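You operate a simulated robot arm through the tools that you are given. There is no shell and no other tool.

Carry out the task below with a simulated two-armed robot. There is one attempt and no reset: what you move stays moved.

JOB
Put the carton that says "silo" from the top of the grading bench in the large yellow-handled tray and the carton marked "pond" on the green mat on the grading bench. Pick up the lot card labelled "50" with one hand, pass it to the other hand and put it on the trailer deck. Any order will do. Set down upright: carton.

Only the result counts: the job must be done as asked and must still hold three seconds after the hand-in. Knocking over, shifting, dropping, spilling or breaking anything else fails it.

ROBOT AND FRAMES
Two 7-joint arms with fingered hands on one trunk, on a base that moves. Base frame: it is fixed to the floor where the robot stands at the start and does not move with it; the origin is under the middle of the robot, x ahead of it, y to its left, z up. Readings come in mm, rad, newtons and seconds.
The left shoulder is at the start at [96, 125, 1023], the right one opposite. With the tool pointing down near the work surface each hand reaches from about 480 to 840 mm from the robot's upright axis, wherever it stands, measured 20 degrees to its own side. Places, roughly: carton marked lane, carton marked pond, carton mar [-1000, -2500, 750]; green mat on the grading bench [-500, -3100, 800]; large yellow-handled tray [-1000, -2250, 750]; lot card [13000, -1500, 1500]; trailer deck [15500, -3000, 1000]. Payload 3.6 kg a hand.
The TCP of each hand is the grasp point between the finger pads, 30 mm short of the fingertips. In the tool frame z runs along the fingers and y along their closing line. The gripper opens to 104 mm; its body begins 35 mm behind the TCP. The gripper is a hand of 4 fingers: y runs from the thumb to the fingers, the wrist lies at [-15, -104, -178] in the tool frame.
Orientation is that of the tool frame in the base frame, as a unit quaternion [x, y, z, w]. With the fingers straight down and the wrist toward the robot, the tool's x, y and z point along [0, 1, 0], [1, 0, 0] and [0, 0, -1] of the base frame.

CONTROLS
- The arms move only by the tool drive_tool. It takes "left_motion", "right_motion" or both (then of equal length, played together; a hand with none holds still); each is a list of rows, each a list of 6 numbers: the turn, a rotation vector about the base's x, y, z in rad, then the shift along the base's x, y, z in mm. In form: [[ax, ay, az, x, y, z], ...]. A call has 1 to 20 rows; each row shifts and turns the commanded pose from where the row before left it. Each row takes 0.2 s and may step no farther than 50 mm and 0.15 rad from the row before; otherwise, the whole call is refused. A pose out of reach is approached as far as the arm can. The call stops where the force on the tool passes 40 N (or 10 N more than at its start, if that is more) or the arm is blocked; 0.2 s more then pass. In this call time passes only in rows, and 0.2 s behind the last. It gives the time, the measured TCP pose, the force on the tool (base axes), the opening and the grip force at its end, in the units of the frame above (readings bear some noise), with the torque about the TCP (base axes, N m) and any sound that the robot's microphone picked up.
- Cameras (640 x 400 px; columns grow to the right, rows downward): "scene" is now at [216.6, 15, 1166.6]; the picture's right is [0.22, -0.98, 0.00], its down [-0.43, -0.10, -0.90] and it looks along [0.88, 0.20, -0.44] (base axes); focal length 223 px, centre (320, 200). "left" rides on the left gripper at [-61, -92, -130] in its tool frame; the picture's right is [-0.81, -0.28, 0.52], its down [0.53, -0.71, 0.46] and it looks along [0.24, 0.64, 0.72] (tool axes); focal length 275 px, centre (320, 200). "right" rides on the right gripper at [61, -92, -130] in its tool frame; the picture's right is [-0.81, 0.27, -0.52], its down [-0.53, -0.71, 0.46] and it looks along [-0.24, 0.64, 0.72] (tool axes); focal length 275 px, centre (320, 200). There is no depth. A picture from a camera that has moved, and an enlarged one, comes with that camera's place and axes in the base frame and with its lens. The place of the scene camera against the robot may be out by one fixed shift of up to 12 mm in any direction.
- capture(camera): a new picture of that camera. No time passes.
- move_column(by): moves the trunk up (or, below 0, down) by that many mm; the arms and the scene camera ride with it, the base frame stays. It gives what a move gives, with no picture.
- steer(legs): drives the robot by 1 to 6 legs, each [ahead, left, turn to the left] in mm, mm and rad, along the robot's own axes; the way and the turn of a leg run together, so that a leg with both is an arc; at most 1500 mm and 3.142 rad a leg. The arms and the cameras ride along, it lands a little off, and it stops where it bumps. It gives what a move gives.
- move_fingers(index, middle, ring, thumb_bend, thumb_turn, hand): sets how far each is bent, from 0 (flat) to 1 (curled in); at 0.3 the hand is open as for a grip, at 0.7 the pads meet at the TCP. One left out holds its place. A second passes; each finger stops where it meets its share of the squeeze, and holds until it gets a number again. It is the only way to open and close the hand. It gives what a move gives, with no picture; readings hold the bend of each and the force on the fingers (four entries, about 0 where the hand has none), thumb and palm. thumb_turn goes from beside the hand (0) to across from the fingers (1), as for a grip.
- aim_head(pan, tilt): turns the head with the scene camera to pan (to the left, within 1.396 rad either way) and tilt (down, from -0.506 to 1.204), counted from straight ahead of the robot (the tilt from the chest, where the trunk bows). It gives what a move gives.
- inspect(camera, box): a new picture of the part [left, top, right, bottom] of that camera's present view, enlarged. No time passes.
- hand_in(): hands the job in; it is judged then, once.

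Nothing tells you exact positions but the pictures and the camera data. Unless the task says otherwise, let go and move clear before handing in.

The tools are called after "Emit:" by a JSON object that holds its "fn" and its "kwargs". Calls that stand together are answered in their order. drive_tool: Moves the arms, as the interface text tells. Its arguments: {"type":"object","properties":{"left_motion":{"type":"array","items":{"type":"array","items":{"type":"number"}}},"right_motion":{"type":"array","items":{"type":"array","items":{"type":"number"}}}},"required":[]} The other tools are called the same way: move_column (by) moves the trunk up or down; move_fingers (index, middle, ring, thumb_bend, thumb_turn, hand) moves the fingers one by one; steer (legs) drives the base; aim_head (pan, tilt) turns the head that bears the scene camera; capture (camera) takes a picture; inspect (camera, box) takes an enlarged picture of a part of a camera's view; hand_in () hands the job in.

At the start:

```text
time: 0.0
left_ee_pos: [460.8, 249.4, 1096.1]
left_tool_rot: [0.707, 0.707, 0.0, 0.0]
left_contact_force: [-0.2, 1.0, 0.3]
left_moment: [-0.02, 0.01, -0.02]
left_width: 103.8
left_grasp_force: 0.0
left_shape: jaw
left_bend: [0.3, 0.3, 0.3, 0.3, 0.98]
left_finger forces: [0.0, 0.0, 0.0, 0.0, 0.0, 0.0]
right_ee_pos: [498.2, -164.6, 1016.1]
right_tool_rot: [0.707, 0.707, 0.0, 0.0]
right_contact_force: [0.3, -0.2, 0.2]
right_moment: [0.04, 0.0, -0.01]
right_width: 103.6
right_grasp_force: 0.0
right_shape: jaw
right_bend: [0.3, 0.3, 0.3, 0.3, 0.98]
right_finger forces: [0.0, 0.0, 0.0, 0.0, 0.1, 0.0]
trunk travel left (down, up): [-250.0, 286.0]
robot x, y, heading: [-4.5, -1.0, -0.006]
head pan, tilt (commanded): [0.222, 0.456]
```

scene: 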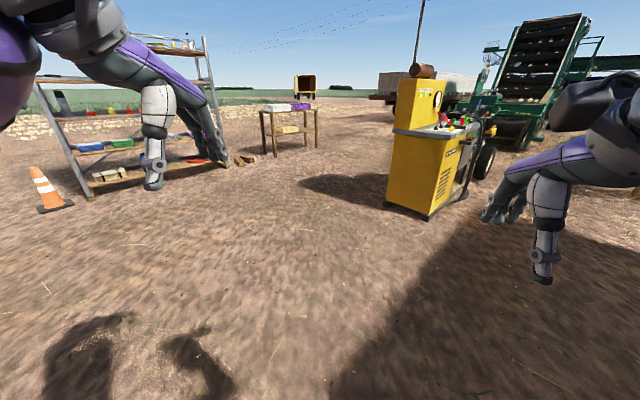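
right: 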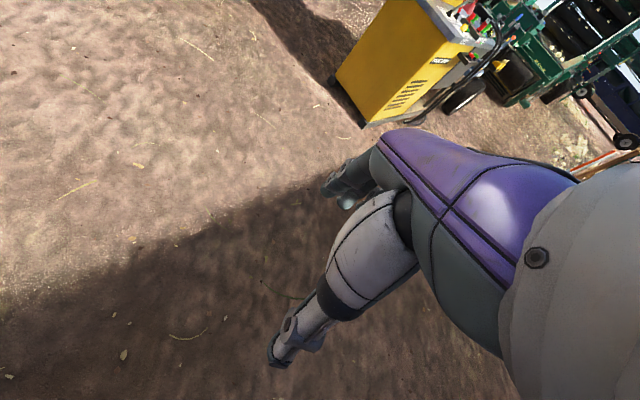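
left: 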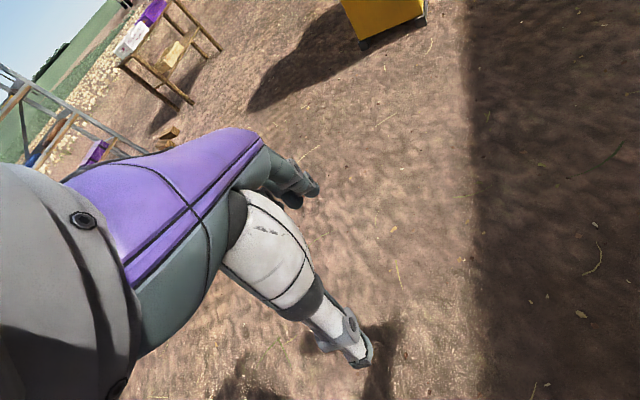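

I'm standing in a farmyard facing a yellow machine, with a rack and a small table to my left. The grading bench should be behind me on the right, so I'll turn my head that way to look.

Emit:
{"fn": "aim_head", "kwargs": {"pan": -1.39, "tilt": 0.3}}

```text
time: 1.7
left_ee_pos: [460.8, 248.0, 1095.9]
left_tool_rot: [0.707, 0.707, 0.0, 0.0]
left_contact_force: [0.4, 0.3, -0.9]
left_moment: [-0.02, 0.01, 0.0]
left_width: 103.8
left_grasp_force: 0.0
left_shape: jaw
left_bend: [0.3, 0.3, 0.3, 0.3, 0.98]
left_finger forces: [0.1, 0.1, 0.0, 0.0, 0.0, 0.1]
right_ee_pos: [498.0, -164.4, 1016.3]
right_tool_rot: [0.708, 0.707, 0.0, 0.0]
right_contact_force: [-0.3, 0.6, -0.1]
right_moment: [0.02, -0.02, -0.01]
right_width: 103.7
right_grasp_force: 0.0
right_shape: jaw
right_bend: [0.3, 0.3, 0.3, 0.3, 0.98]
right_finger forces: [0.0, 0.1, 0.1, 0.0, 0.0, 0.1]
trunk travel left (down, up): [-250.0, 286.0]
robot x, y, heading: [4.7, -1.8, 0.002]
head pan, tilt (commanded): [-1.389, 0.3]
```

Emit:
{"fn": "capture", "kwargs": {"camera": "scene"}}

```text
taken
camera scene: at [144.0, -97.0, 1181.1], right [-0.98, -0.18, 0.0], down [-0.05, 0.29, -0.96], along [0.17, -0.94, -0.3], focal length 223 px, centre (320, 200)
```

scene: 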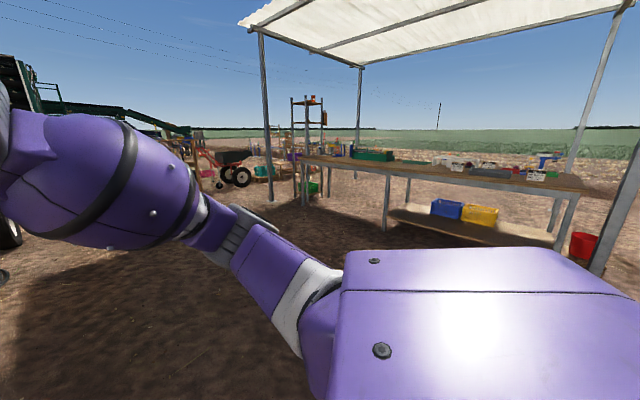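

The grading bench is under a canopy to my right. I'll enlarge that part of the view.

Emit:
{"fn": "inspect", "kwargs": {"camera": "scene", "box": [280, 130, 440, 230]}}

Emit:
{"fn": "inspect", "kwargs": {"camera": "scene", "box": [420, 130, 620, 255]}}

```text
4.00 times, centred on (360, 180) of scene
camera zoom: at [144.0, -97.0, 1181.1], right [-0.98, -0.18, 0.0], down [-0.05, 0.29, -0.96], along [0.17, -0.94, -0.3], focal length 893 px, centre (160, 280)
```

zoom: 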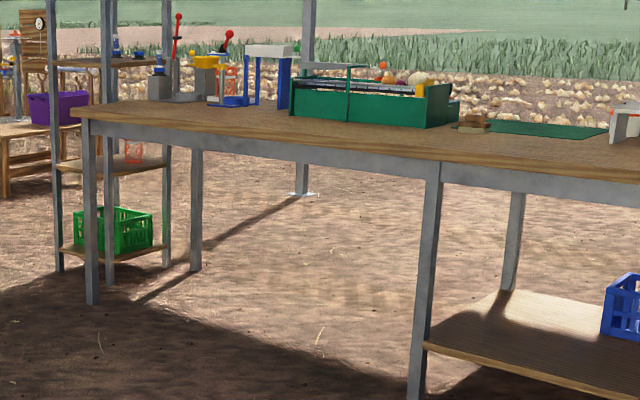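

```text
3.20 times, centred on (520, 192) of scene
camera zoom: at [144.0, -97.0, 1181.1], right [-0.98, -0.18, 0.0], down [-0.05, 0.29, -0.96], along [0.17, -0.94, -0.3], focal length 714 px, centre (-320, 224)
```

zoom: 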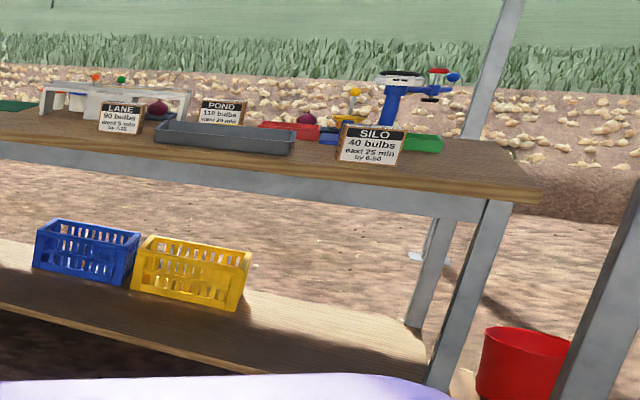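

The cartons LANE, POND and SILO are on the near end of the bench, which runs at an angle. I'll turn on the spot to face it squarely.

Emit:
{"fn": "steer", "kwargs": {"legs": [[0, 0, -2.05]]}}

Emit:
{"fn": "aim_head", "kwargs": {"pan": 0, "tilt": 0.35}}

Emit:
{"fn": "capture", "kwargs": {"camera": "scene"}}

```text
time: 6.9
left_ee_pos: [28.8, -523.8, 1096.0]
left_tool_rot: [0.976, -0.218, 0.0, -0.001]
left_contact_force: [-0.1, -0.4, -0.1]
left_moment: [-0.01, 0.04, -0.01]
left_width: 103.8
left_grasp_force: 0.0
left_shape: jaw
left_bend: [0.3, 0.3, 0.3, 0.3, 0.98]
left_finger forces: [0.0, 0.0, 0.1, 0.1, 0.1, 0.0]
right_ee_pos: [-360.3, -378.8, 1016.9]
right_tool_rot: [0.976, -0.218, 0.0, 0.0]
right_contact_force: [0.6, -0.2, 0.7]
right_moment: [0.0, 0.02, -0.01]
right_width: 103.9
right_grasp_force: 0.1
right_shape: jaw
right_bend: [0.3, 0.3, 0.3, 0.3, 0.98]
right_finger forces: [0.0, 0.1, 0.1, 0.0, 0.1, 0.1]
trunk travel left (down, up): [-250.0, 286.0]
robot x, y, heading: [0.5, 0.9, -2.011]
head pan, tilt (commanded): [-1.389, 0.3]
```

```text
time: 8.4
left_ee_pos: [28.2, -524.2, 1095.7]
left_tool_rot: [0.976, -0.219, 0.0, 0.0]
left_contact_force: [-0.6, 0.6, 1.1]
left_moment: [0.01, -0.02, 0.02]
left_width: 103.8
left_grasp_force: 0.1
left_shape: jaw
left_bend: [0.3, 0.3, 0.3, 0.3, 0.98]
left_finger forces: [0.0, 0.1, 0.0, 0.0, 0.0, 0.0]
right_ee_pos: [-361.4, -379.7, 1015.5]
right_tool_rot: [0.976, -0.218, 0.0, 0.0]
right_contact_force: [-0.1, 0.4, -0.5]
right_moment: [0.01, 0.0, 0.03]
right_width: 103.6
right_grasp_force: 0.0
right_shape: jaw
right_bend: [0.3, 0.3, 0.3, 0.3, 0.98]
right_finger forces: [0.0, 0.0, 0.0, 0.0, 0.1, 0.1]
trunk travel left (down, up): [-250.0, 286.0]
robot x, y, heading: [-0.1, 0.5, -2.012]
head pan, tilt (commanded): [0.0, 0.351]
```

```text
taken
camera scene: at [-98.4, -207.1, 1176.4], right [-0.9, 0.43, 0.0], down [0.15, 0.31, -0.94], along [-0.4, -0.85, -0.34], focal length 223 px, centre (320, 200)
```

scene: 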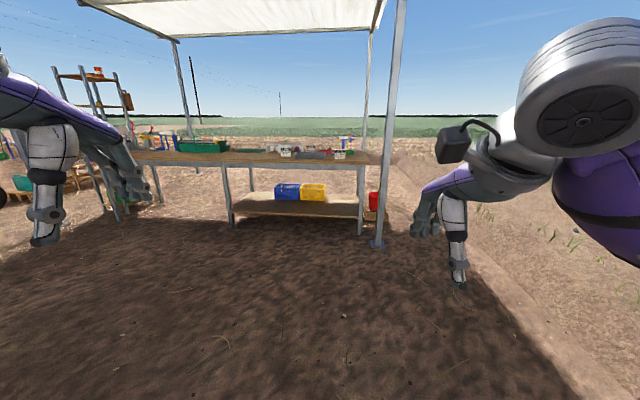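

The bench is now square ahead, about 2.5 m away, with a canopy post at its front right. I'll zoom in on what's on it.

Emit:
{"fn": "inspect", "kwargs": {"camera": "scene", "box": [250, 130, 400, 220]}}

Emit:
{"fn": "inspect", "kwargs": {"camera": "scene", "box": [120, 120, 280, 220]}}

```text
4.27 times, centred on (325, 175) of scene
camera zoom: at [-98.4, -207.1, 1176.4], right [-0.9, 0.43, 0.0], down [0.15, 0.31, -0.94], along [-0.4, -0.85, -0.34], focal length 952 px, centre (299, 307)
```

zoom: 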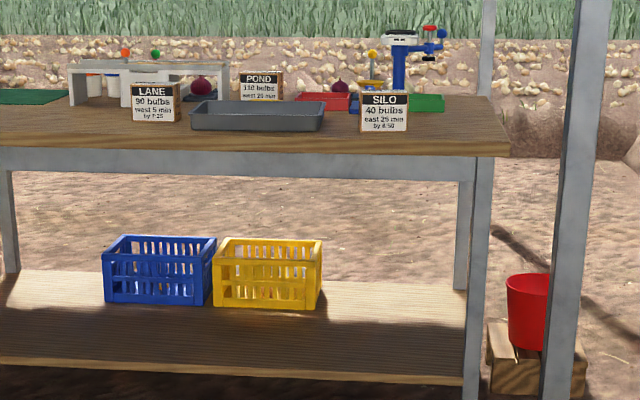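

```text
4.00 times, centred on (200, 170) of scene
camera zoom: at [-98.4, -207.1, 1176.4], right [-0.9, 0.43, 0.0], down [0.15, 0.31, -0.94], along [-0.4, -0.85, -0.34], focal length 893 px, centre (800, 320)
```

zoom: 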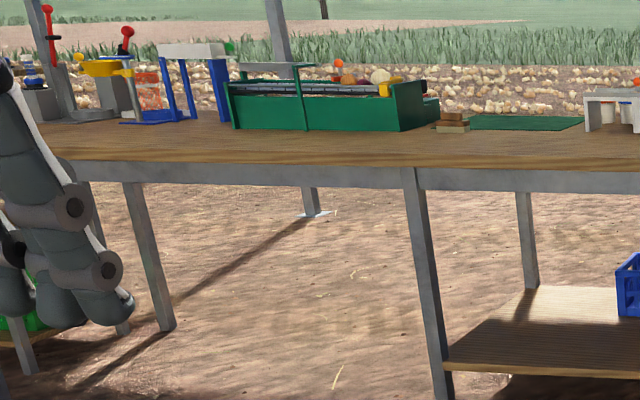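

The trays and cartons are roughly straight ahead. I'll drive closer to see the tray handles.

Emit:
{"fn": "steer", "kwargs": {"legs": [[1300, 50, 0]]}}

Emit:
{"fn": "aim_head", "kwargs": {"pan": 0, "tilt": 0.5}}

Emit:
{"fn": "capture", "kwargs": {"camera": "scene"}}

```text
time: 14.8
left_ee_pos: [-449.7, -1701.6, 1095.4]
left_tool_rot: [0.978, -0.211, 0.0, 0.0]
left_contact_force: [-0.4, -0.1, 0.3]
left_moment: [0.02, 0.04, -0.03]
left_width: 103.6
left_grasp_force: 0.1
left_shape: jaw
left_bend: [0.3, 0.3, 0.3, 0.3, 0.98]
left_finger forces: [0.0, 0.0, 0.0, 0.0, 0.0, 0.0]
right_ee_pos: [-842.8, -1564.5, 1016.8]
right_tool_rot: [0.978, -0.21, -0.001, 0.0]
right_contact_force: [-0.3, -0.1, -0.6]
right_moment: [-0.02, 0.01, -0.01]
right_width: 103.5
right_grasp_force: 0.1
right_shape: jaw
right_bend: [0.3, 0.3, 0.3, 0.3, 0.98]
right_finger forces: [0.1, 0.0, 0.0, 0.0, 0.1, 0.1]
trunk travel left (down, up): [-250.0, 286.0]
robot x, y, heading: [-485.5, -1177.1, -1.996]
head pan, tilt (commanded): [0.0, 0.351]
```

```text
time: 15.5
left_ee_pos: [-449.8, -1701.1, 1096.0]
left_tool_rot: [0.978, -0.21, -0.001, -0.001]
left_contact_force: [1.3, -0.3, -0.1]
left_moment: [0.03, 0.0, 0.01]
left_width: 103.9
left_grasp_force: 0.0
left_shape: jaw
left_bend: [0.3, 0.3, 0.3, 0.3, 0.98]
left_finger forces: [0.0, 0.1, 0.1, 0.0, 0.0, 0.0]
right_ee_pos: [-841.5, -1564.8, 1016.4]
right_tool_rot: [0.978, -0.21, 0.0, 0.0]
right_contact_force: [-0.7, -0.2, 0.3]
right_moment: [-0.02, 0.01, 0.03]
right_width: 103.7
right_grasp_force: 0.2
right_shape: jaw
right_bend: [0.3, 0.3, 0.3, 0.3, 0.98]
right_finger forces: [0.0, 0.0, 0.0, 0.0, 0.1, 0.0]
trunk travel left (down, up): [-250.0, 286.0]
robot x, y, heading: [-488.1, -1178.6, -1.995]
head pan, tilt (commanded): [0.0, 0.499]
```

```text
taken
camera scene: at [-581.7, -1385.3, 1162.7], right [-0.91, 0.41, 0.0], down [0.2, 0.44, -0.88], along [-0.36, -0.8, -0.48], focal length 223 px, centre (320, 200)
```

scene: 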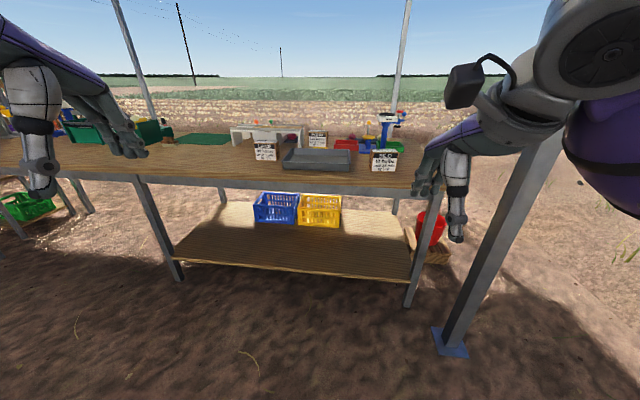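

Emit:
{"fn": "inspect", "kwargs": {"camera": "scene", "box": [230, 100, 430, 225]}}

Emit:
{"fn": "inspect", "kwargs": {"camera": "scene", "box": [330, 105, 430, 180]}}

Emit:
{"fn": "inspect", "kwargs": {"camera": "scene", "box": [220, 110, 340, 185]}}

Emit:
{"fn": "inspect", "kwargs": {"camera": "scene", "box": [40, 90, 240, 215]}}

```text
3.20 times, centred on (330, 162) of scene
camera zoom: at [-581.7, -1385.3, 1162.7], right [-0.91, 0.41, 0.0], down [0.2, 0.44, -0.88], along [-0.36, -0.8, -0.48], focal length 714 px, centre (288, 320)
```

zoom: 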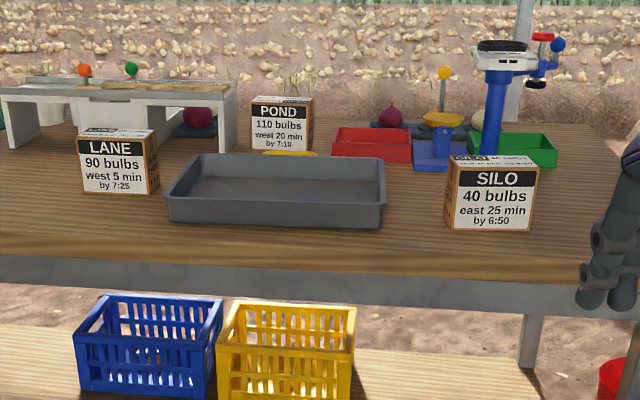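

```text
5.33 times, centred on (380, 142) of scene
camera zoom: at [-581.7, -1385.3, 1162.7], right [-0.91, 0.41, 0.0], down [0.2, 0.44, -0.88], along [-0.36, -0.8, -0.48], focal length 1190 px, centre (0, 507)
```

zoom: 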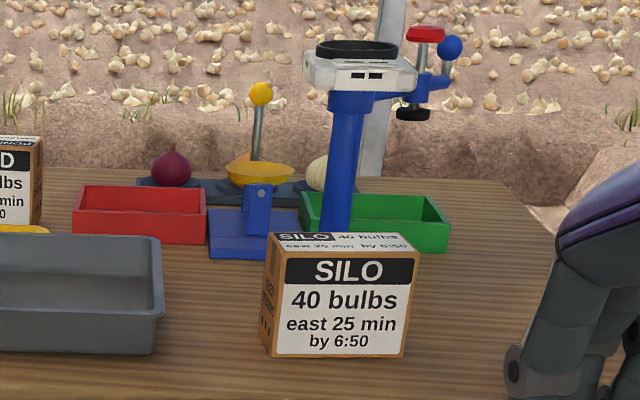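

```text
5.33 times, centred on (280, 148) of scene
camera zoom: at [-581.7, -1385.3, 1162.7], right [-0.91, 0.41, 0.0], down [0.2, 0.44, -0.88], along [-0.36, -0.8, -0.48], focal length 1190 px, centre (533, 480)
```

zoom: 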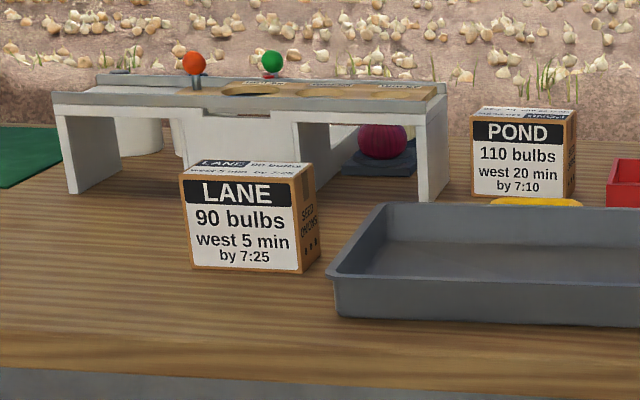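

```text
3.20 times, centred on (140, 152) of scene
camera zoom: at [-581.7, -1385.3, 1162.7], right [-0.91, 0.41, 0.0], down [0.2, 0.44, -0.88], along [-0.36, -0.8, -0.48], focal length 714 px, centre (896, 352)
```

zoom: 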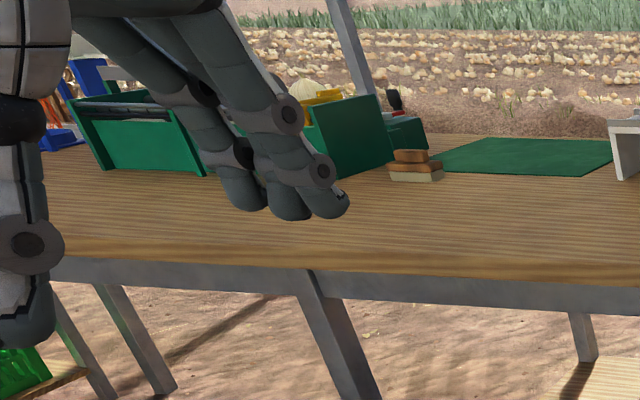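

The bench top works out at about z 804, with the SILO carton at its front right, the grey tray in the middle (I can see a yellow handle behind it) and POND further back. SILO and the tray are reachable from the front, so I'll move in while staying clear of the post.

Emit:
{"fn": "steer", "kwargs": {"legs": [[450, 80, -0.06]]}}

Emit:
{"fn": "aim_head", "kwargs": {"pan": 0, "tilt": 0.7}}

Emit:
{"fn": "capture", "kwargs": {"camera": "scene"}}

Emit:
{"fn": "capture", "kwargs": {"camera": "right"}}

Emit:
{"fn": "capture", "kwargs": {"camera": "left"}}

```text
time: 18.3
left_ee_pos: [-599.5, -2139.1, 1096.0]
left_tool_rot: [0.972, -0.235, 0.0, 0.001]
left_contact_force: [-0.8, 0.5, -1.0]
left_moment: [0.0, -0.01, 0.0]
left_width: 103.8
left_grasp_force: 0.1
left_shape: jaw
left_bend: [0.3, 0.3, 0.3, 0.3, 0.98]
left_finger forces: [0.0, 0.0, 0.0, 0.1, 0.0, 0.0]
right_ee_pos: [-983.3, -1981.3, 1016.6]
right_tool_rot: [0.972, -0.235, 0.0, 0.0]
right_contact_force: [0.2, -0.3, -0.1]
right_moment: [0.0, 0.01, -0.01]
right_width: 103.5
right_grasp_force: 0.1
right_shape: jaw
right_bend: [0.3, 0.3, 0.3, 0.3, 0.98]
right_finger forces: [0.1, 0.0, 0.1, 0.0, 0.0, 0.0]
trunk travel left (down, up): [-250.0, 286.0]
robot x, y, heading: [-613.0, -1611.6, -2.046]
head pan, tilt (commanded): [0.0, 0.499]
```

```text
time: 19.0
left_ee_pos: [-598.7, -2139.3, 1095.3]
left_tool_rot: [0.972, -0.236, 0.0, 0.0]
left_contact_force: [-0.9, -0.2, -1.4]
left_moment: [-0.02, 0.02, 0.01]
left_width: 103.6
left_grasp_force: 0.1
left_shape: jaw
left_bend: [0.3, 0.3, 0.3, 0.3, 0.98]
left_finger forces: [0.0, 0.0, 0.0, 0.0, 0.0, 0.0]
right_ee_pos: [-984.1, -1982.5, 1016.6]
right_tool_rot: [0.972, -0.235, -0.001, 0.0]
right_contact_force: [0.3, -0.4, 0.3]
right_moment: [-0.05, 0.03, 0.03]
right_width: 103.7
right_grasp_force: 0.0
right_shape: jaw
right_bend: [0.3, 0.3, 0.3, 0.3, 0.98]
right_finger forces: [0.1, 0.1, 0.0, 0.1, 0.1, 0.1]
trunk travel left (down, up): [-250.0, 286.0]
robot x, y, heading: [-610.5, -1617.0, -2.044]
head pan, tilt (commanded): [0.0, 0.7]
```

```text
taken
camera scene: at [-710.9, -1811.1, 1145.0], right [-0.89, 0.46, 0.0], down [0.29, 0.57, -0.77], along [-0.35, -0.68, -0.64], focal length 223 px, centre (320, 200)
```

scene: 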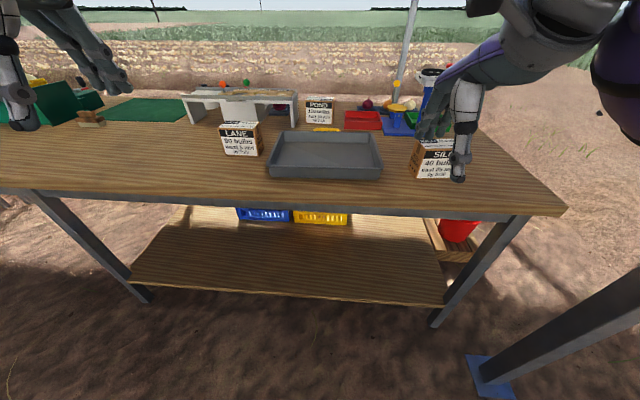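

```text
taken
camera right: at [-885.6, -1929.5, 1147.9], right [-0.85, 0.13, 0.52], down [-0.15, 0.88, -0.46], along [-0.51, -0.46, -0.72], focal length 275 px, centre (320, 200)
```

right: 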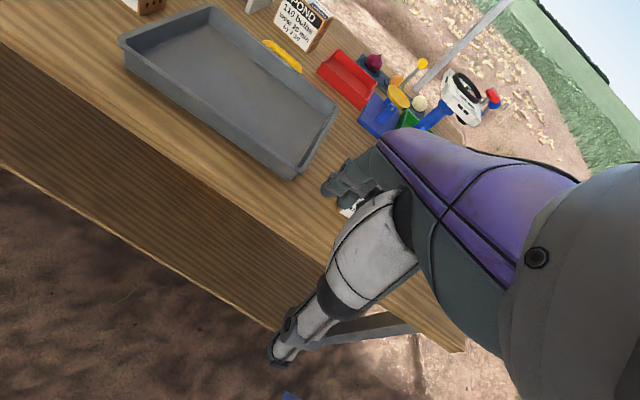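

```text
taken
camera left: at [-612.0, -2029.7, 1225.5], right [-0.6, 0.61, -0.52], down [0.8, 0.39, -0.46], along [-0.08, -0.68, -0.72], focal length 275 px, centre (320, 200)
```

left: 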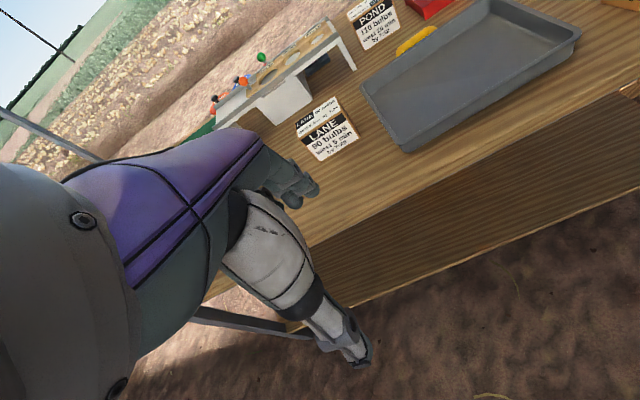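

The grey tray does carry a yellow handle on its back side. I'll zoom in to locate SILO, the tray and POND more precisely.

Emit:
{"fn": "inspect", "kwargs": {"camera": "scene", "box": [360, 90, 520, 190]}}

Emit:
{"fn": "inspect", "kwargs": {"camera": "scene", "box": [210, 90, 370, 190]}}

Emit:
{"fn": "inspect", "kwargs": {"camera": "right", "box": [120, 0, 440, 200]}}

```text
4.00 times, centred on (440, 140) of scene
camera zoom: at [-710.9, -1811.1, 1145.0], right [-0.89, 0.46, 0.0], down [0.29, 0.57, -0.77], along [-0.35, -0.68, -0.64], focal length 893 px, centre (-160, 440)
```

zoom: 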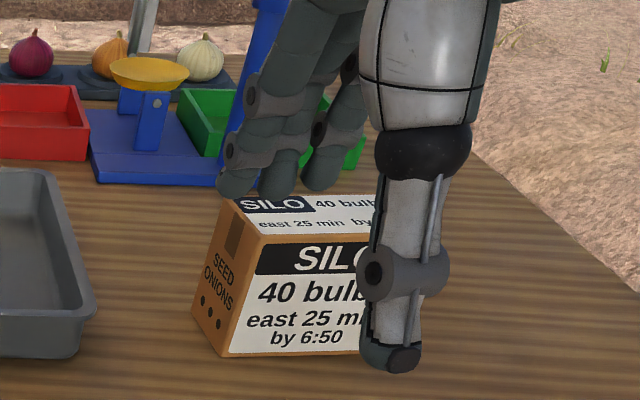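

```text
4.00 times, centred on (290, 140) of scene
camera zoom: at [-710.9, -1811.1, 1145.0], right [-0.89, 0.46, 0.0], down [0.29, 0.57, -0.77], along [-0.35, -0.68, -0.64], focal length 893 px, centre (440, 440)
```

zoom: 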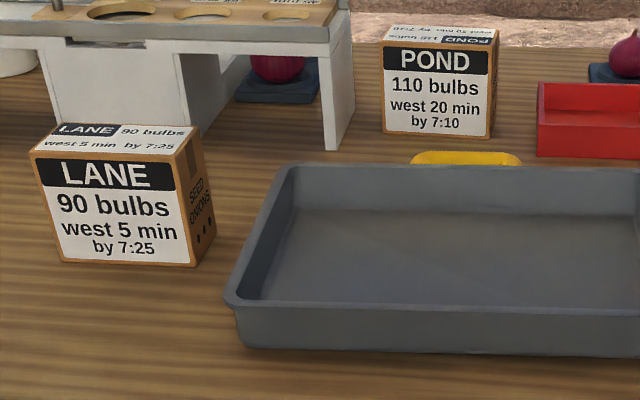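

```text
2.00 times, centred on (280, 100) of right
camera zoom: at [-885.6, -1929.5, 1147.9], right [-0.85, 0.13, 0.52], down [-0.15, 0.88, -0.46], along [-0.51, -0.46, -0.72], focal length 551 px, centre (400, 400)
```

zoom: 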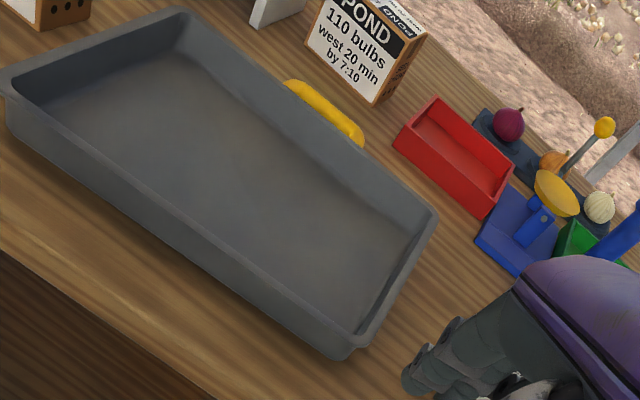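

SILO is about 60 mm deep and 110 mm wide and sits nearly square to me, roughly 740 mm ahead and 315 mm to the right. I'll come 120 mm closer so that both it and the tray are within easy reach.

Emit:
{"fn": "steer", "kwargs": {"legs": [[120, 0, 0]]}}

Emit:
{"fn": "drive_tool", "kwargs": {"right_motion": [[0, 0, 0, 22, -11, 30], [0, 0, 0, 40, -20, 0], [0, 0, 0, 40, -20, 0], [0, 0, 0, 40, -20, 0]]}}

Emit:
{"fn": "capture", "kwargs": {"camera": "scene"}}

Emit:
{"fn": "capture", "kwargs": {"camera": "right"}}

```text
time: 20.2
left_ee_pos: [-653.3, -2244.0, 1095.8]
left_tool_rot: [0.972, -0.236, 0.0, 0.0]
left_contact_force: [-0.5, 0.2, -0.9]
left_moment: [0.01, -0.03, 0.01]
left_width: 103.8
left_grasp_force: 0.1
left_shape: jaw
left_bend: [0.3, 0.3, 0.3, 0.3, 0.98]
left_finger forces: [0.1, 0.1, 0.0, 0.0, 0.1, 0.0]
right_ee_pos: [-1038.4, -2087.9, 1016.2]
right_tool_rot: [0.972, -0.236, 0.0, 0.0]
right_contact_force: [0.3, -0.2, -0.5]
right_moment: [0.01, 0.0, -0.04]
right_width: 103.9
right_grasp_force: 0.1
right_shape: jaw
right_bend: [0.3, 0.3, 0.3, 0.3, 0.98]
right_finger forces: [0.1, 0.0, 0.0, 0.1, 0.0, 0.1]
trunk travel left (down, up): [-250.0, 286.0]
robot x, y, heading: [-662.9, -1720.2, -2.043]
head pan, tilt (commanded): [0.0, 0.7]
```

```text
time: 21.2
left_ee_pos: [-652.9, -2245.2, 1095.9]
left_tool_rot: [0.972, -0.237, 0.0, 0.0]
left_contact_force: [0.9, 0.5, 0.3]
left_moment: [-0.02, 0.01, 0.01]
left_width: 103.7
left_grasp_force: 0.1
left_shape: jaw
left_bend: [0.3, 0.3, 0.3, 0.3, 0.98]
left_finger forces: [0.0, 0.1, 0.0, 0.0, 0.0, 0.0]
right_ee_pos: [-894.9, -2158.9, 1048.2]
right_tool_rot: [0.972, -0.235, 0.0, 0.0]
right_contact_force: [0.1, -0.3, -0.5]
right_moment: [0.0, -0.01, 0.0]
right_width: 103.7
right_grasp_force: 0.0
right_shape: jaw
right_bend: [0.3, 0.3, 0.3, 0.3, 0.98]
right_finger forces: [0.0, 0.1, 0.0, 0.0, 0.1, 0.0]
trunk travel left (down, up): [-250.0, 286.0]
robot x, y, heading: [-662.2, -1721.5, -2.044]
head pan, tilt (commanded): [0.0, 0.7]
```

```text
taken
camera scene: at [-764.5, -1916.4, 1145.0], right [-0.89, 0.46, 0.0], down [0.29, 0.57, -0.76], along [-0.35, -0.68, -0.64], focal length 223 px, centre (320, 200)
```

scene: 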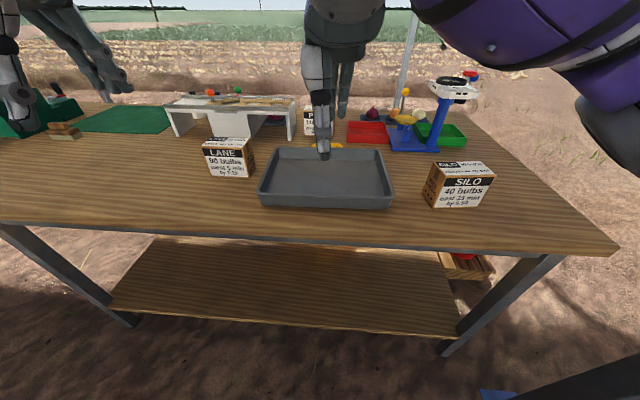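

```text
taken
camera right: at [-796.7, -2106.6, 1178.7], right [-0.85, 0.13, 0.52], down [-0.15, 0.88, -0.46], along [-0.51, -0.46, -0.72], focal length 275 px, centre (320, 200)
```

right: 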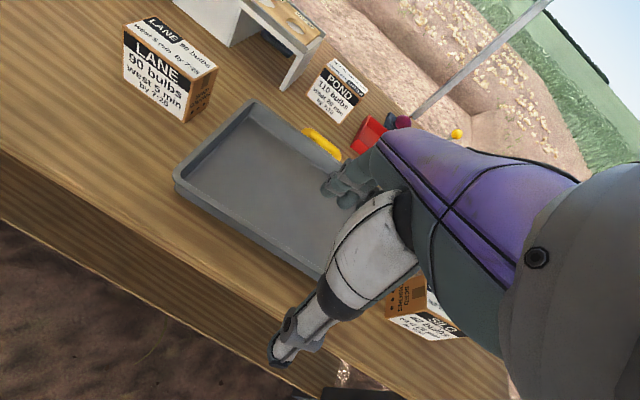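

Emit:
{"fn": "inspect", "kwargs": {"camera": "scene", "box": [380, 130, 540, 230]}}

Emit:
{"fn": "inspect", "kwargs": {"camera": "scene", "box": [240, 120, 400, 220]}}

```text
4.00 times, centred on (460, 180) of scene
camera zoom: at [-764.5, -1916.4, 1145.0], right [-0.89, 0.46, 0.0], down [0.29, 0.57, -0.76], along [-0.35, -0.68, -0.64], focal length 893 px, centre (-240, 280)
```

zoom: 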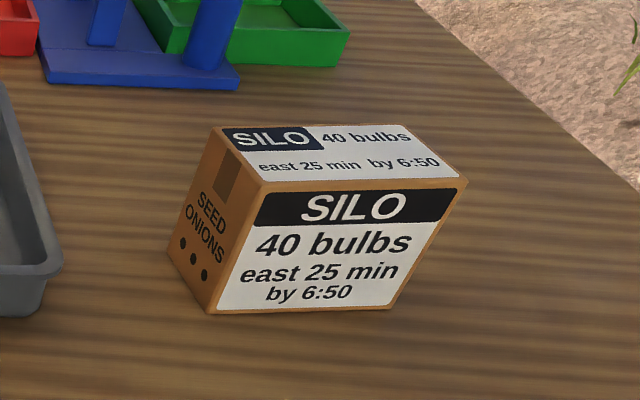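

```text
4.00 times, centred on (320, 170) of scene
camera zoom: at [-764.5, -1916.4, 1145.0], right [-0.89, 0.46, 0.0], down [0.29, 0.57, -0.76], along [-0.35, -0.68, -0.64], focal length 893 px, centre (320, 320)
```

zoom: 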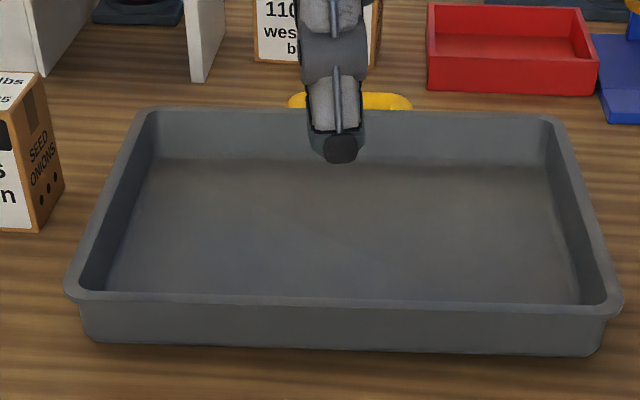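

SILO measures about 106 x 53 x 84 mm, centred near 622 mm ahead and 307 mm to the right, with only a slight yaw. I'll bring the right hand over it and check from above before going down.

Emit:
{"fn": "drive_tool", "kwargs": {"right_motion": [[0, 0, 0.0081, -40.5, 2.9, 0], [0, 0, 0.0081, -40.5, 2.9, 0], [0, 0, 0.0081, -40.5, 2.9, 0], [0, 0, 0.0081, -40.5, 2.9, 0], [0, 0, 0.0081, -40.5, 2.9, 0], [0, 0, 0.0081, -40.5, 2.9, 0], [0, 0, 0.0081, -40.5, 2.9, 0], [0, 0, 0.0081, -40.5, 2.9, 0], [0, 0, 0, 0, 0, -40], [0, 0, 0, 0, 0, -40]]}}

Emit:
{"fn": "capture", "kwargs": {"camera": "scene"}}

Emit:
{"fn": "capture", "kwargs": {"camera": "right"}}

```text
time: 23.4
left_ee_pos: [-653.6, -2244.2, 1096.4]
left_tool_rot: [0.972, -0.236, 0.0, 0.0]
left_contact_force: [-0.3, -0.9, -0.4]
left_moment: [0.02, -0.01, 0.0]
left_width: 103.7
left_grasp_force: 0.0
left_shape: jaw
left_bend: [0.3, 0.3, 0.3, 0.3, 0.98]
left_finger forces: [0.0, 0.0, 0.0, 0.1, 0.0, 0.1]
right_ee_pos: [-1220.9, -2132.4, 964.8]
right_tool_rot: [0.979, -0.205, 0.0, 0.001]
right_contact_force: [0.4, -0.5, 0.3]
right_moment: [0.0, 0.01, 0.03]
right_width: 103.9
right_grasp_force: 0.0
right_shape: jaw
right_bend: [0.3, 0.3, 0.3, 0.3, 0.98]
right_finger forces: [0.0, 0.0, 0.0, 0.1, 0.0, 0.0]
trunk travel left (down, up): [-250.0, 286.0]
robot x, y, heading: [-665.6, -1719.7, -2.045]
head pan, tilt (commanded): [0.0, 0.7]
```

```text
taken
camera scene: at [-765.6, -1916.0, 1144.9], right [-0.89, 0.46, 0.0], down [0.3, 0.57, -0.76], along [-0.35, -0.68, -0.64], focal length 223 px, centre (320, 200)
```

scene: 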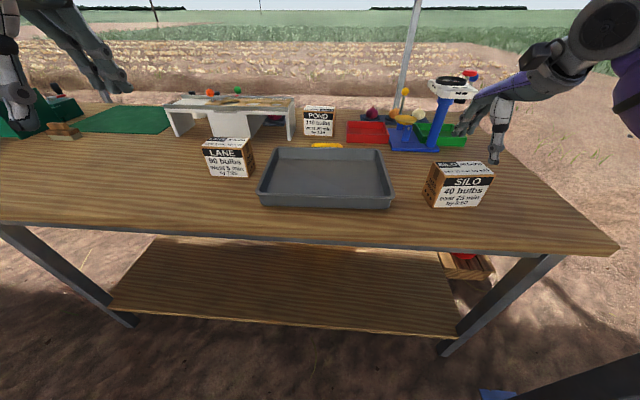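

```text
taken
camera right: at [-1126.9, -2075.7, 1095.7], right [-0.85, 0.07, 0.52], down [-0.2, 0.87, -0.46], along [-0.48, -0.49, -0.72], focal length 275 px, centre (320, 200)
```

right: 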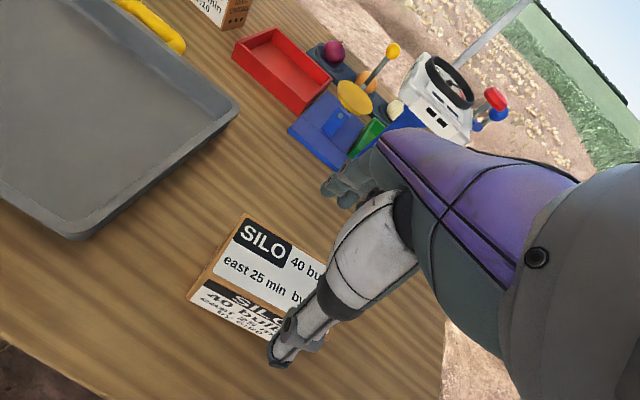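

From the wrist camera the box centre is within about 7 mm of the line below the grasp point. I'll make a small correction and go down.

Emit:
{"fn": "drive_tool", "kwargs": {"right_motion": [[0, 0, 0, -5.9, -2.7, -20], [0, 0, 0, 0, 0, -25], [0, 0, 0, 0, 0, -25], [0, 0, 0, 0, 0, -20], [0, 0, 0, 0, 0, -10]]}}

Emit:
{"fn": "capture", "kwargs": {"camera": "scene"}}

Emit:
{"fn": "capture", "kwargs": {"camera": "right"}}

```text
time: 24.6
left_ee_pos: [-653.1, -2243.8, 1095.7]
left_tool_rot: [0.972, -0.237, 0.001, 0.0]
left_contact_force: [-0.3, -0.2, 0.2]
left_moment: [0.0, -0.02, -0.01]
left_width: 103.6
left_grasp_force: 0.0
left_shape: jaw
left_bend: [0.3, 0.3, 0.3, 0.3, 0.98]
left_finger forces: [0.0, 0.1, 0.0, 0.0, 0.1, 0.1]
right_ee_pos: [-1225.6, -2135.4, 866.1]
right_tool_rot: [0.979, -0.205, 0.0, 0.001]
right_contact_force: [0.1, 0.3, -0.5]
right_moment: [0.01, 0.05, -0.01]
right_width: 104.0
right_grasp_force: 0.2
right_shape: jaw
right_bend: [0.3, 0.3, 0.3, 0.3, 0.98]
right_finger forces: [0.0, 0.0, 0.0, 0.0, 0.1, 0.1]
trunk travel left (down, up): [-250.0, 286.0]
robot x, y, heading: [-662.4, -1722.5, -2.047]
head pan, tilt (commanded): [0.0, 0.7]
```

```text
taken
camera scene: at [-765.3, -1916.0, 1145.0], right [-0.89, 0.46, 0.0], down [0.3, 0.57, -0.76], along [-0.35, -0.68, -0.64], focal length 223 px, centre (320, 200)
```

scene: 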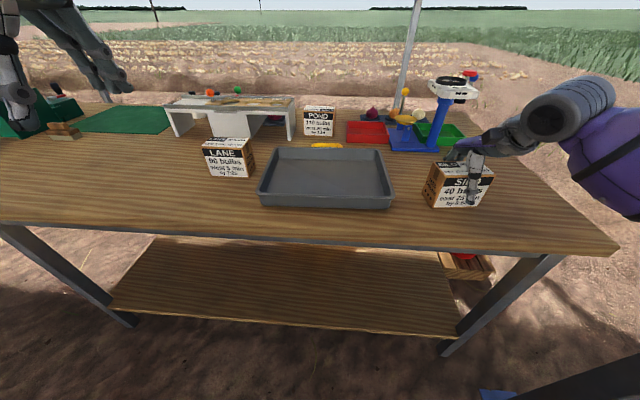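

```text
taken
camera right: at [-1131.6, -2078.1, 997.5], right [-0.85, 0.07, 0.52], down [-0.2, 0.87, -0.46], along [-0.48, -0.49, -0.72], focal length 275 px, centre (320, 200)
```

right: 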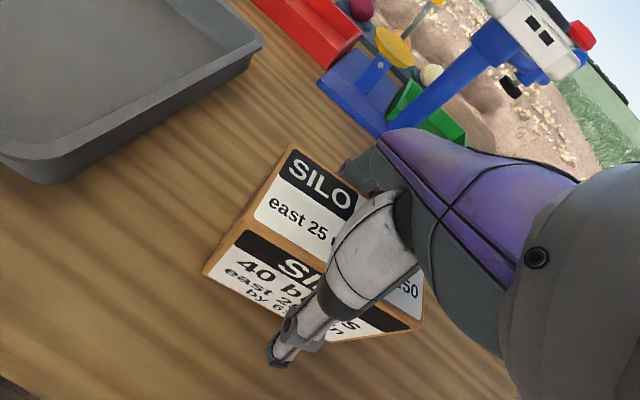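

The thumb is in front of the carton and the fingers are behind it. I'll close the hand.

Emit:
{"fn": "move_fingers", "kwargs": {"hand": "right", "index": 0.62, "middle": 0.62, "ring": 0.62, "thumb_bend": 0.62}}

Emit:
{"fn": "inspect", "kwargs": {"camera": "scene", "box": [380, 130, 540, 230]}}

```text
time: 25.6
left_ee_pos: [-653.0, -2242.9, 1096.5]
left_tool_rot: [0.972, -0.236, 0.0, 0.001]
left_contact_force: [1.0, 0.0, 0.4]
left_moment: [0.01, 0.02, 0.04]
left_width: 103.7
left_grasp_force: 0.1
left_shape: jaw
left_bend: [0.3, 0.3, 0.3, 0.3, 0.98]
left_finger forces: [0.0, 0.0, 0.0, 0.1, 0.0, 0.1]
right_ee_pos: [-1226.4, -2136.6, 867.4]
right_tool_rot: [0.979, -0.205, 0.0, 0.002]
right_contact_force: [-1.0, -1.7, 0.9]
right_moment: [-0.25, 0.19, 0.06]
right_width: 57.3
right_grasp_force: 28.3
right_shape: fingers
right_bend: [0.5, 0.54, 0.54, 0.52, 0.95]
right_finger forces: [15.6, 7.2, 6.3, 0.1, 27.8, 0.0]
trunk travel left (down, up): [-250.0, 286.0]
robot x, y, heading: [-663.2, -1719.9, -2.048]
head pan, tilt (commanded): [0.0, 0.7]
```

```text
4.00 times, centred on (460, 180) of scene
camera zoom: at [-765.3, -1916.1, 1145.0], right [-0.89, 0.46, 0.0], down [0.3, 0.57, -0.76], along [-0.35, -0.68, -0.64], focal length 893 px, centre (-240, 280)
```

zoom: 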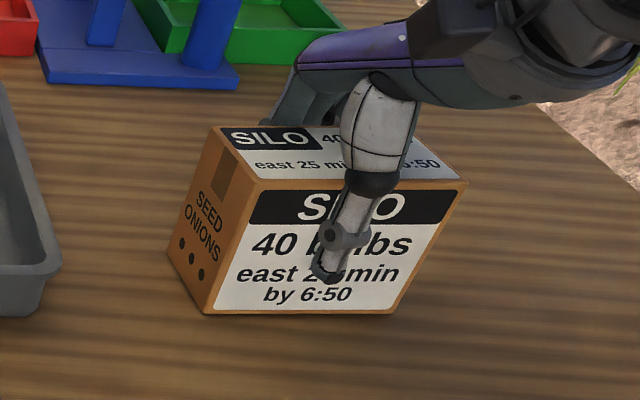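

SILO is gripped at about 28 N. I'll lift it, carry it over the tray and align it with the tray's yaw.

Emit:
{"fn": "drive_tool", "kwargs": {"right_motion": [[0, 0, 0, 0, 0, 15], [0, 0, 0, 0, 0, 25], [0, 0, 0, 0, 0, 35], [0, 0, 0, 0, 0, 35], [0, 0, -0.013, 28.2, -24.6, 0], [0, 0, -0.013, 28.2, -24.6, 0], [0, 0, -0.013, 28.2, -24.6, 0], [0, 0, -0.013, 28.2, -24.6, 0], [0, 0, -0.013, 28.2, -24.6, 0], [0, 0, -0.013, 28.2, -24.6, 0], [0, 0, -0.013, 28.2, -24.6, 0], [0, 0, -0.013, 28.2, -24.6, 0]]}}

Emit:
{"fn": "capture", "kwargs": {"camera": "scene"}}

Emit:
{"fn": "capture", "kwargs": {"camera": "right"}}

```text
time: 28.2
left_ee_pos: [-653.3, -2245.4, 1095.9]
left_tool_rot: [0.972, -0.235, 0.0, 0.0]
left_contact_force: [-0.1, 1.3, 0.0]
left_moment: [-0.01, 0.03, 0.02]
left_width: 103.9
left_grasp_force: 0.1
left_shape: jaw
left_bend: [0.3, 0.3, 0.3, 0.3, 0.98]
left_finger forces: [0.0, 0.0, 0.0, 0.1, 0.0, 0.0]
right_ee_pos: [-999.9, -2334.8, 978.0]
right_tool_rot: [0.967, -0.256, -0.001, 0.0]
right_contact_force: [0.5, -0.3, -4.1]
right_moment: [-0.01, 0.05, -0.03]
right_width: 56.6
right_grasp_force: 26.9
right_shape: fingers
right_bend: [0.51, 0.55, 0.55, 0.52, 0.95]
right_finger forces: [14.3, 6.3, 5.6, 0.0, 26.9, 0.0]
trunk travel left (down, up): [-250.0, 286.0]
robot x, y, heading: [-664.8, -1719.6, -2.047]
head pan, tilt (commanded): [0.0, 0.7]
```

```text
taken
camera scene: at [-764.7, -1916.7, 1144.9], right [-0.89, 0.46, 0.0], down [0.29, 0.57, -0.76], along [-0.35, -0.68, -0.64], focal length 223 px, centre (320, 200)
```

scene: 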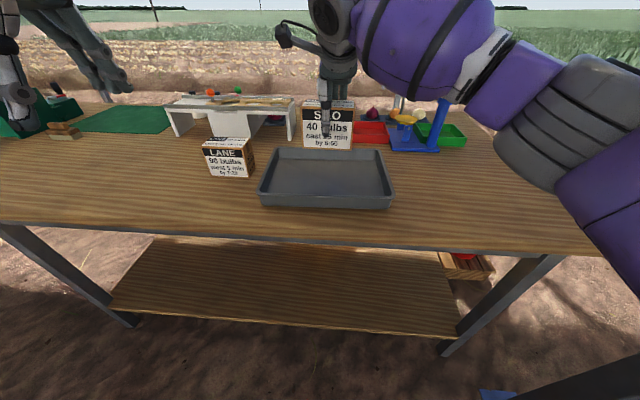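

```text
taken
camera right: at [-901.1, -2285.9, 1109.2], right [-0.84, 0.16, 0.52], down [-0.11, 0.88, -0.46], along [-0.53, -0.44, -0.72], focal length 275 px, centre (320, 200)
```

right: 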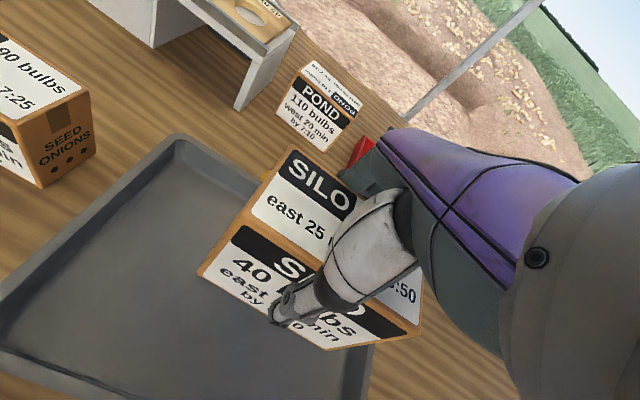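

The carton is over the tray centre. I'll lower it into the tray, slowing down near the floor.

Emit:
{"fn": "drive_tool", "kwargs": {"right_motion": [[0, 0, 0, -3, -5, -30], [0, 0, 0, 0, 0, -30], [0, 0, 0, 0, 0, -20], [0, 0, 0, 0, 0, -15], [0, 0, 0, 0, 0, -5], [0, 0, 0, 0, 0, -3]]}}

Emit:
{"fn": "inspect", "kwargs": {"camera": "scene", "box": [240, 120, 400, 220]}}

```text
time: 29.6
left_ee_pos: [-653.2, -2244.5, 1095.5]
left_tool_rot: [0.972, -0.236, 0.0, 0.0]
left_contact_force: [-0.8, 1.2, -0.1]
left_moment: [0.02, 0.04, 0.0]
left_width: 103.4
left_grasp_force: 0.2
left_shape: jaw
left_bend: [0.3, 0.3, 0.3, 0.3, 0.98]
left_finger forces: [0.0, 0.0, 0.0, 0.0, 0.0, 0.0]
right_ee_pos: [-1002.4, -2338.2, 873.4]
right_tool_rot: [0.967, -0.254, 0.0, -0.001]
right_contact_force: [-0.4, -0.8, -4.5]
right_moment: [-0.01, 0.01, -0.02]
right_width: 56.3
right_grasp_force: 26.3
right_shape: fingers
right_bend: [0.51, 0.55, 0.55, 0.52, 0.95]
right_finger forces: [14.3, 6.2, 5.5, 0.0, 26.8, 0.0]
trunk travel left (down, up): [-250.0, 286.0]
robot x, y, heading: [-663.7, -1719.0, -2.045]
head pan, tilt (commanded): [0.0, 0.7]
```

```text
4.00 times, centred on (320, 170) of scene
camera zoom: at [-765.5, -1916.3, 1144.9], right [-0.89, 0.46, 0.0], down [0.3, 0.57, -0.76], along [-0.35, -0.68, -0.64], focal length 893 px, centre (320, 320)
```

zoom: 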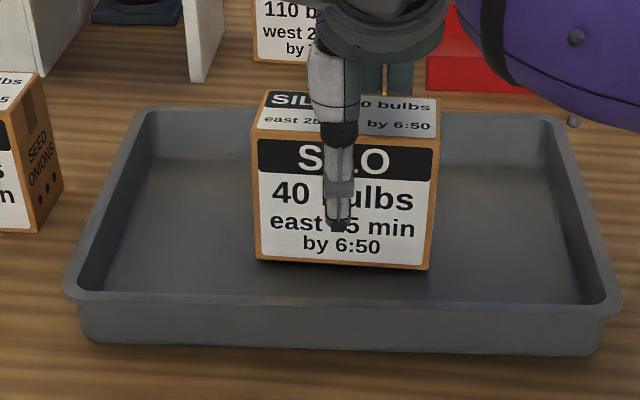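

The carton is just above the tray floor. I'll lower it in 2 mm steps until it touches.

Emit:
{"fn": "drive_tool", "kwargs": {"right_motion": [[0, 0, 0, 0, 0, -2], [0, 0, 0, 0, 0, -2]]}}

```text
time: 30.2
left_ee_pos: [-652.7, -2244.4, 1095.7]
left_tool_rot: [0.972, -0.236, 0.0, 0.0]
left_contact_force: [0.2, 1.3, -0.1]
left_moment: [0.01, 0.04, 0.0]
left_width: 103.5
left_grasp_force: 0.0
left_shape: jaw
left_bend: [0.3, 0.3, 0.3, 0.3, 0.98]
left_finger forces: [0.0, 0.1, 0.1, 0.0, 0.0, 0.0]
right_ee_pos: [-1003.0, -2338.6, 870.2]
right_tool_rot: [0.967, -0.255, 0.0, 0.002]
right_contact_force: [1.1, 0.2, 2.4]
right_moment: [-0.02, 0.13, -0.01]
right_width: 56.7
right_grasp_force: 27.1
right_shape: fingers
right_bend: [0.51, 0.55, 0.55, 0.52, 0.95]
right_finger forces: [14.0, 6.3, 5.5, 0.0, 28.3, 0.0]
trunk travel left (down, up): [-250.0, 286.0]
robot x, y, heading: [-662.7, -1717.5, -2.046]
head pan, tilt (commanded): [0.0, 0.7]
```

The force has changed from -4.5 to +2.4 N, so the carton is resting on the tray floor. I'll open the hand.

Emit:
{"fn": "move_fingers", "kwargs": {"hand": "right", "index": 0.3, "middle": 0.3, "ring": 0.3, "thumb_bend": 0.3}}

Emit:
{"fn": "inspect", "kwargs": {"camera": "scene", "box": [240, 120, 400, 220]}}

Emit:
{"fn": "capture", "kwargs": {"camera": "right"}}

```text
time: 31.2
left_ee_pos: [-654.1, -2243.6, 1094.4]
left_tool_rot: [0.972, -0.236, -0.001, 0.0]
left_contact_force: [0.6, -0.6, -0.2]
left_moment: [0.03, 0.03, 0.07]
left_width: 103.7
left_grasp_force: 0.0
left_shape: jaw
left_bend: [0.3, 0.3, 0.3, 0.3, 0.98]
left_finger forces: [0.0, 0.1, 0.0, 0.0, 0.0, 0.0]
right_ee_pos: [-1003.1, -2339.7, 869.1]
right_tool_rot: [0.967, -0.254, 0.0, 0.0]
right_contact_force: [0.7, 0.2, 0.0]
right_moment: [-0.03, 0.02, 0.01]
right_width: 102.7
right_grasp_force: 0.1
right_shape: fingers
right_bend: [0.3, 0.3, 0.3, 0.3, 0.97]
right_finger forces: [0.0, 0.1, 0.0, 0.0, 0.0, 0.0]
trunk travel left (down, up): [-250.0, 286.0]
robot x, y, heading: [-665.5, -1719.5, -2.044]
head pan, tilt (commanded): [0.0, 0.7]
```

```text
4.00 times, centred on (320, 170) of scene
camera zoom: at [-765.3, -1916.0, 1145.0], right [-0.89, 0.46, 0.0], down [0.3, 0.57, -0.76], along [-0.35, -0.68, -0.64], focal length 893 px, centre (320, 320)
```

zoom: 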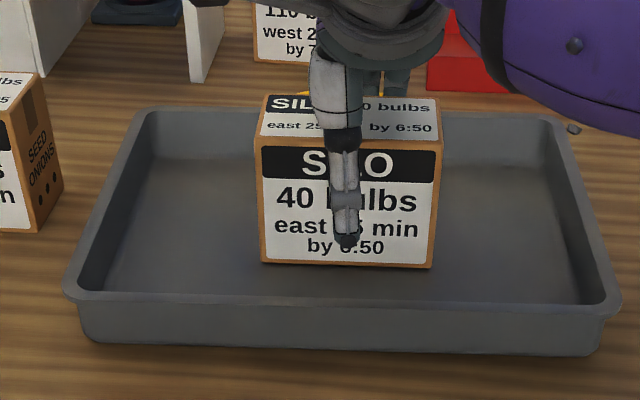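

```text
taken
camera right: at [-903.7, -2290.3, 1000.9], right [-0.84, 0.16, 0.52], down [-0.11, 0.88, -0.46], along [-0.53, -0.44, -0.72], focal length 275 px, centre (320, 200)
```

right: 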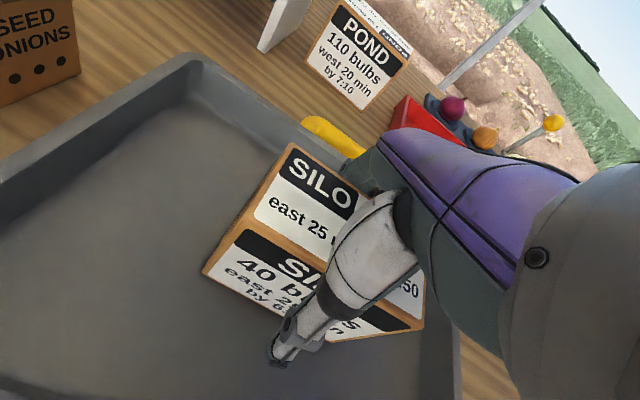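

SILO stands in the tray. I'll lift the hand clear and look down at my base to judge how close I can get to the bench.

Emit:
{"fn": "drive_tool", "kwargs": {"right_motion": [[0, 0, 0, 0, 0, 30], [0, 0, 0, 0, 0, 40], [0, 0, 0, 0, 0, 50], [0, 0, 0, 0, 0, 50], [0, 0, 0, 0, 0, 40], [0, 0, 0, 0, 0, 30], [0, 0, 0, 0, 20, 30], [0, 0, 0, 0, 30, 30], [0, 0, 0, 10, 40, 0], [0, 0, 0, 10, 40, 0], [0, 0, 0, 10, 40, 0], [0, 0, 0, 10, 40, 0]]}}

Emit:
{"fn": "aim_head", "kwargs": {"pan": 0, "tilt": 1.2}}

Emit:
{"fn": "capture", "kwargs": {"camera": "scene"}}

```text
time: 33.8
left_ee_pos: [-655.0, -2243.5, 1096.0]
left_tool_rot: [0.972, -0.235, 0.0, 0.0]
left_contact_force: [-0.4, -0.7, -0.1]
left_moment: [-0.04, 0.01, 0.01]
left_width: 103.8
left_grasp_force: 0.1
left_shape: jaw
left_bend: [0.3, 0.3, 0.3, 0.3, 0.98]
left_finger forces: [0.0, 0.0, 0.1, 0.1, 0.1, 0.0]
right_ee_pos: [-962.7, -2126.8, 1170.3]
right_tool_rot: [0.967, -0.256, 0.0, 0.001]
right_contact_force: [0.4, -0.9, -0.2]
right_moment: [-0.07, -0.02, -0.02]
right_width: 102.7
right_grasp_force: 0.1
right_shape: fingers
right_bend: [0.3, 0.3, 0.3, 0.3, 0.97]
right_finger forces: [0.0, 0.1, 0.0, 0.1, 0.1, 0.0]
trunk travel left (down, up): [-250.0, 286.0]
robot x, y, heading: [-663.0, -1718.9, -2.042]
head pan, tilt (commanded): [0.0, 0.7]
```

```text
time: 34.8
left_ee_pos: [-653.6, -2245.1, 1095.9]
left_tool_rot: [0.972, -0.236, 0.0, 0.0]
left_contact_force: [0.9, -0.5, -0.7]
left_moment: [0.02, 0.0, 0.0]
left_width: 103.6
left_grasp_force: 0.1
left_shape: jaw
left_bend: [0.3, 0.3, 0.3, 0.3, 0.98]
left_finger forces: [0.1, 0.1, 0.1, 0.0, 0.0, 0.0]
right_ee_pos: [-964.6, -2128.2, 1170.0]
right_tool_rot: [0.967, -0.255, 0.0, 0.0]
right_contact_force: [0.3, 0.1, -0.2]
right_moment: [0.04, 0.01, -0.01]
right_width: 102.8
right_grasp_force: 0.1
right_shape: fingers
right_bend: [0.3, 0.3, 0.3, 0.3, 0.97]
right_finger forces: [0.0, 0.1, 0.0, 0.1, 0.0, 0.1]
trunk travel left (down, up): [-250.0, 286.0]
robot x, y, heading: [-664.2, -1720.5, -2.048]
head pan, tilt (commanded): [0.0, 1.201]
```

```text
taken
camera scene: at [-752.0, -1890.2, 1109.0], right [-0.89, 0.46, 0.0], down [0.43, 0.83, -0.36], along [-0.17, -0.32, -0.93], focal length 223 px, centre (320, 200)
```

scene: 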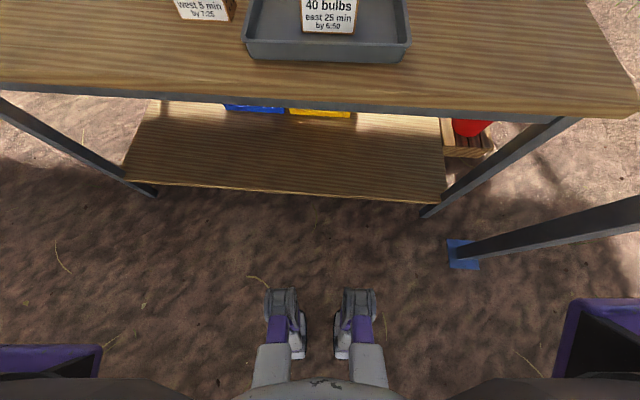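

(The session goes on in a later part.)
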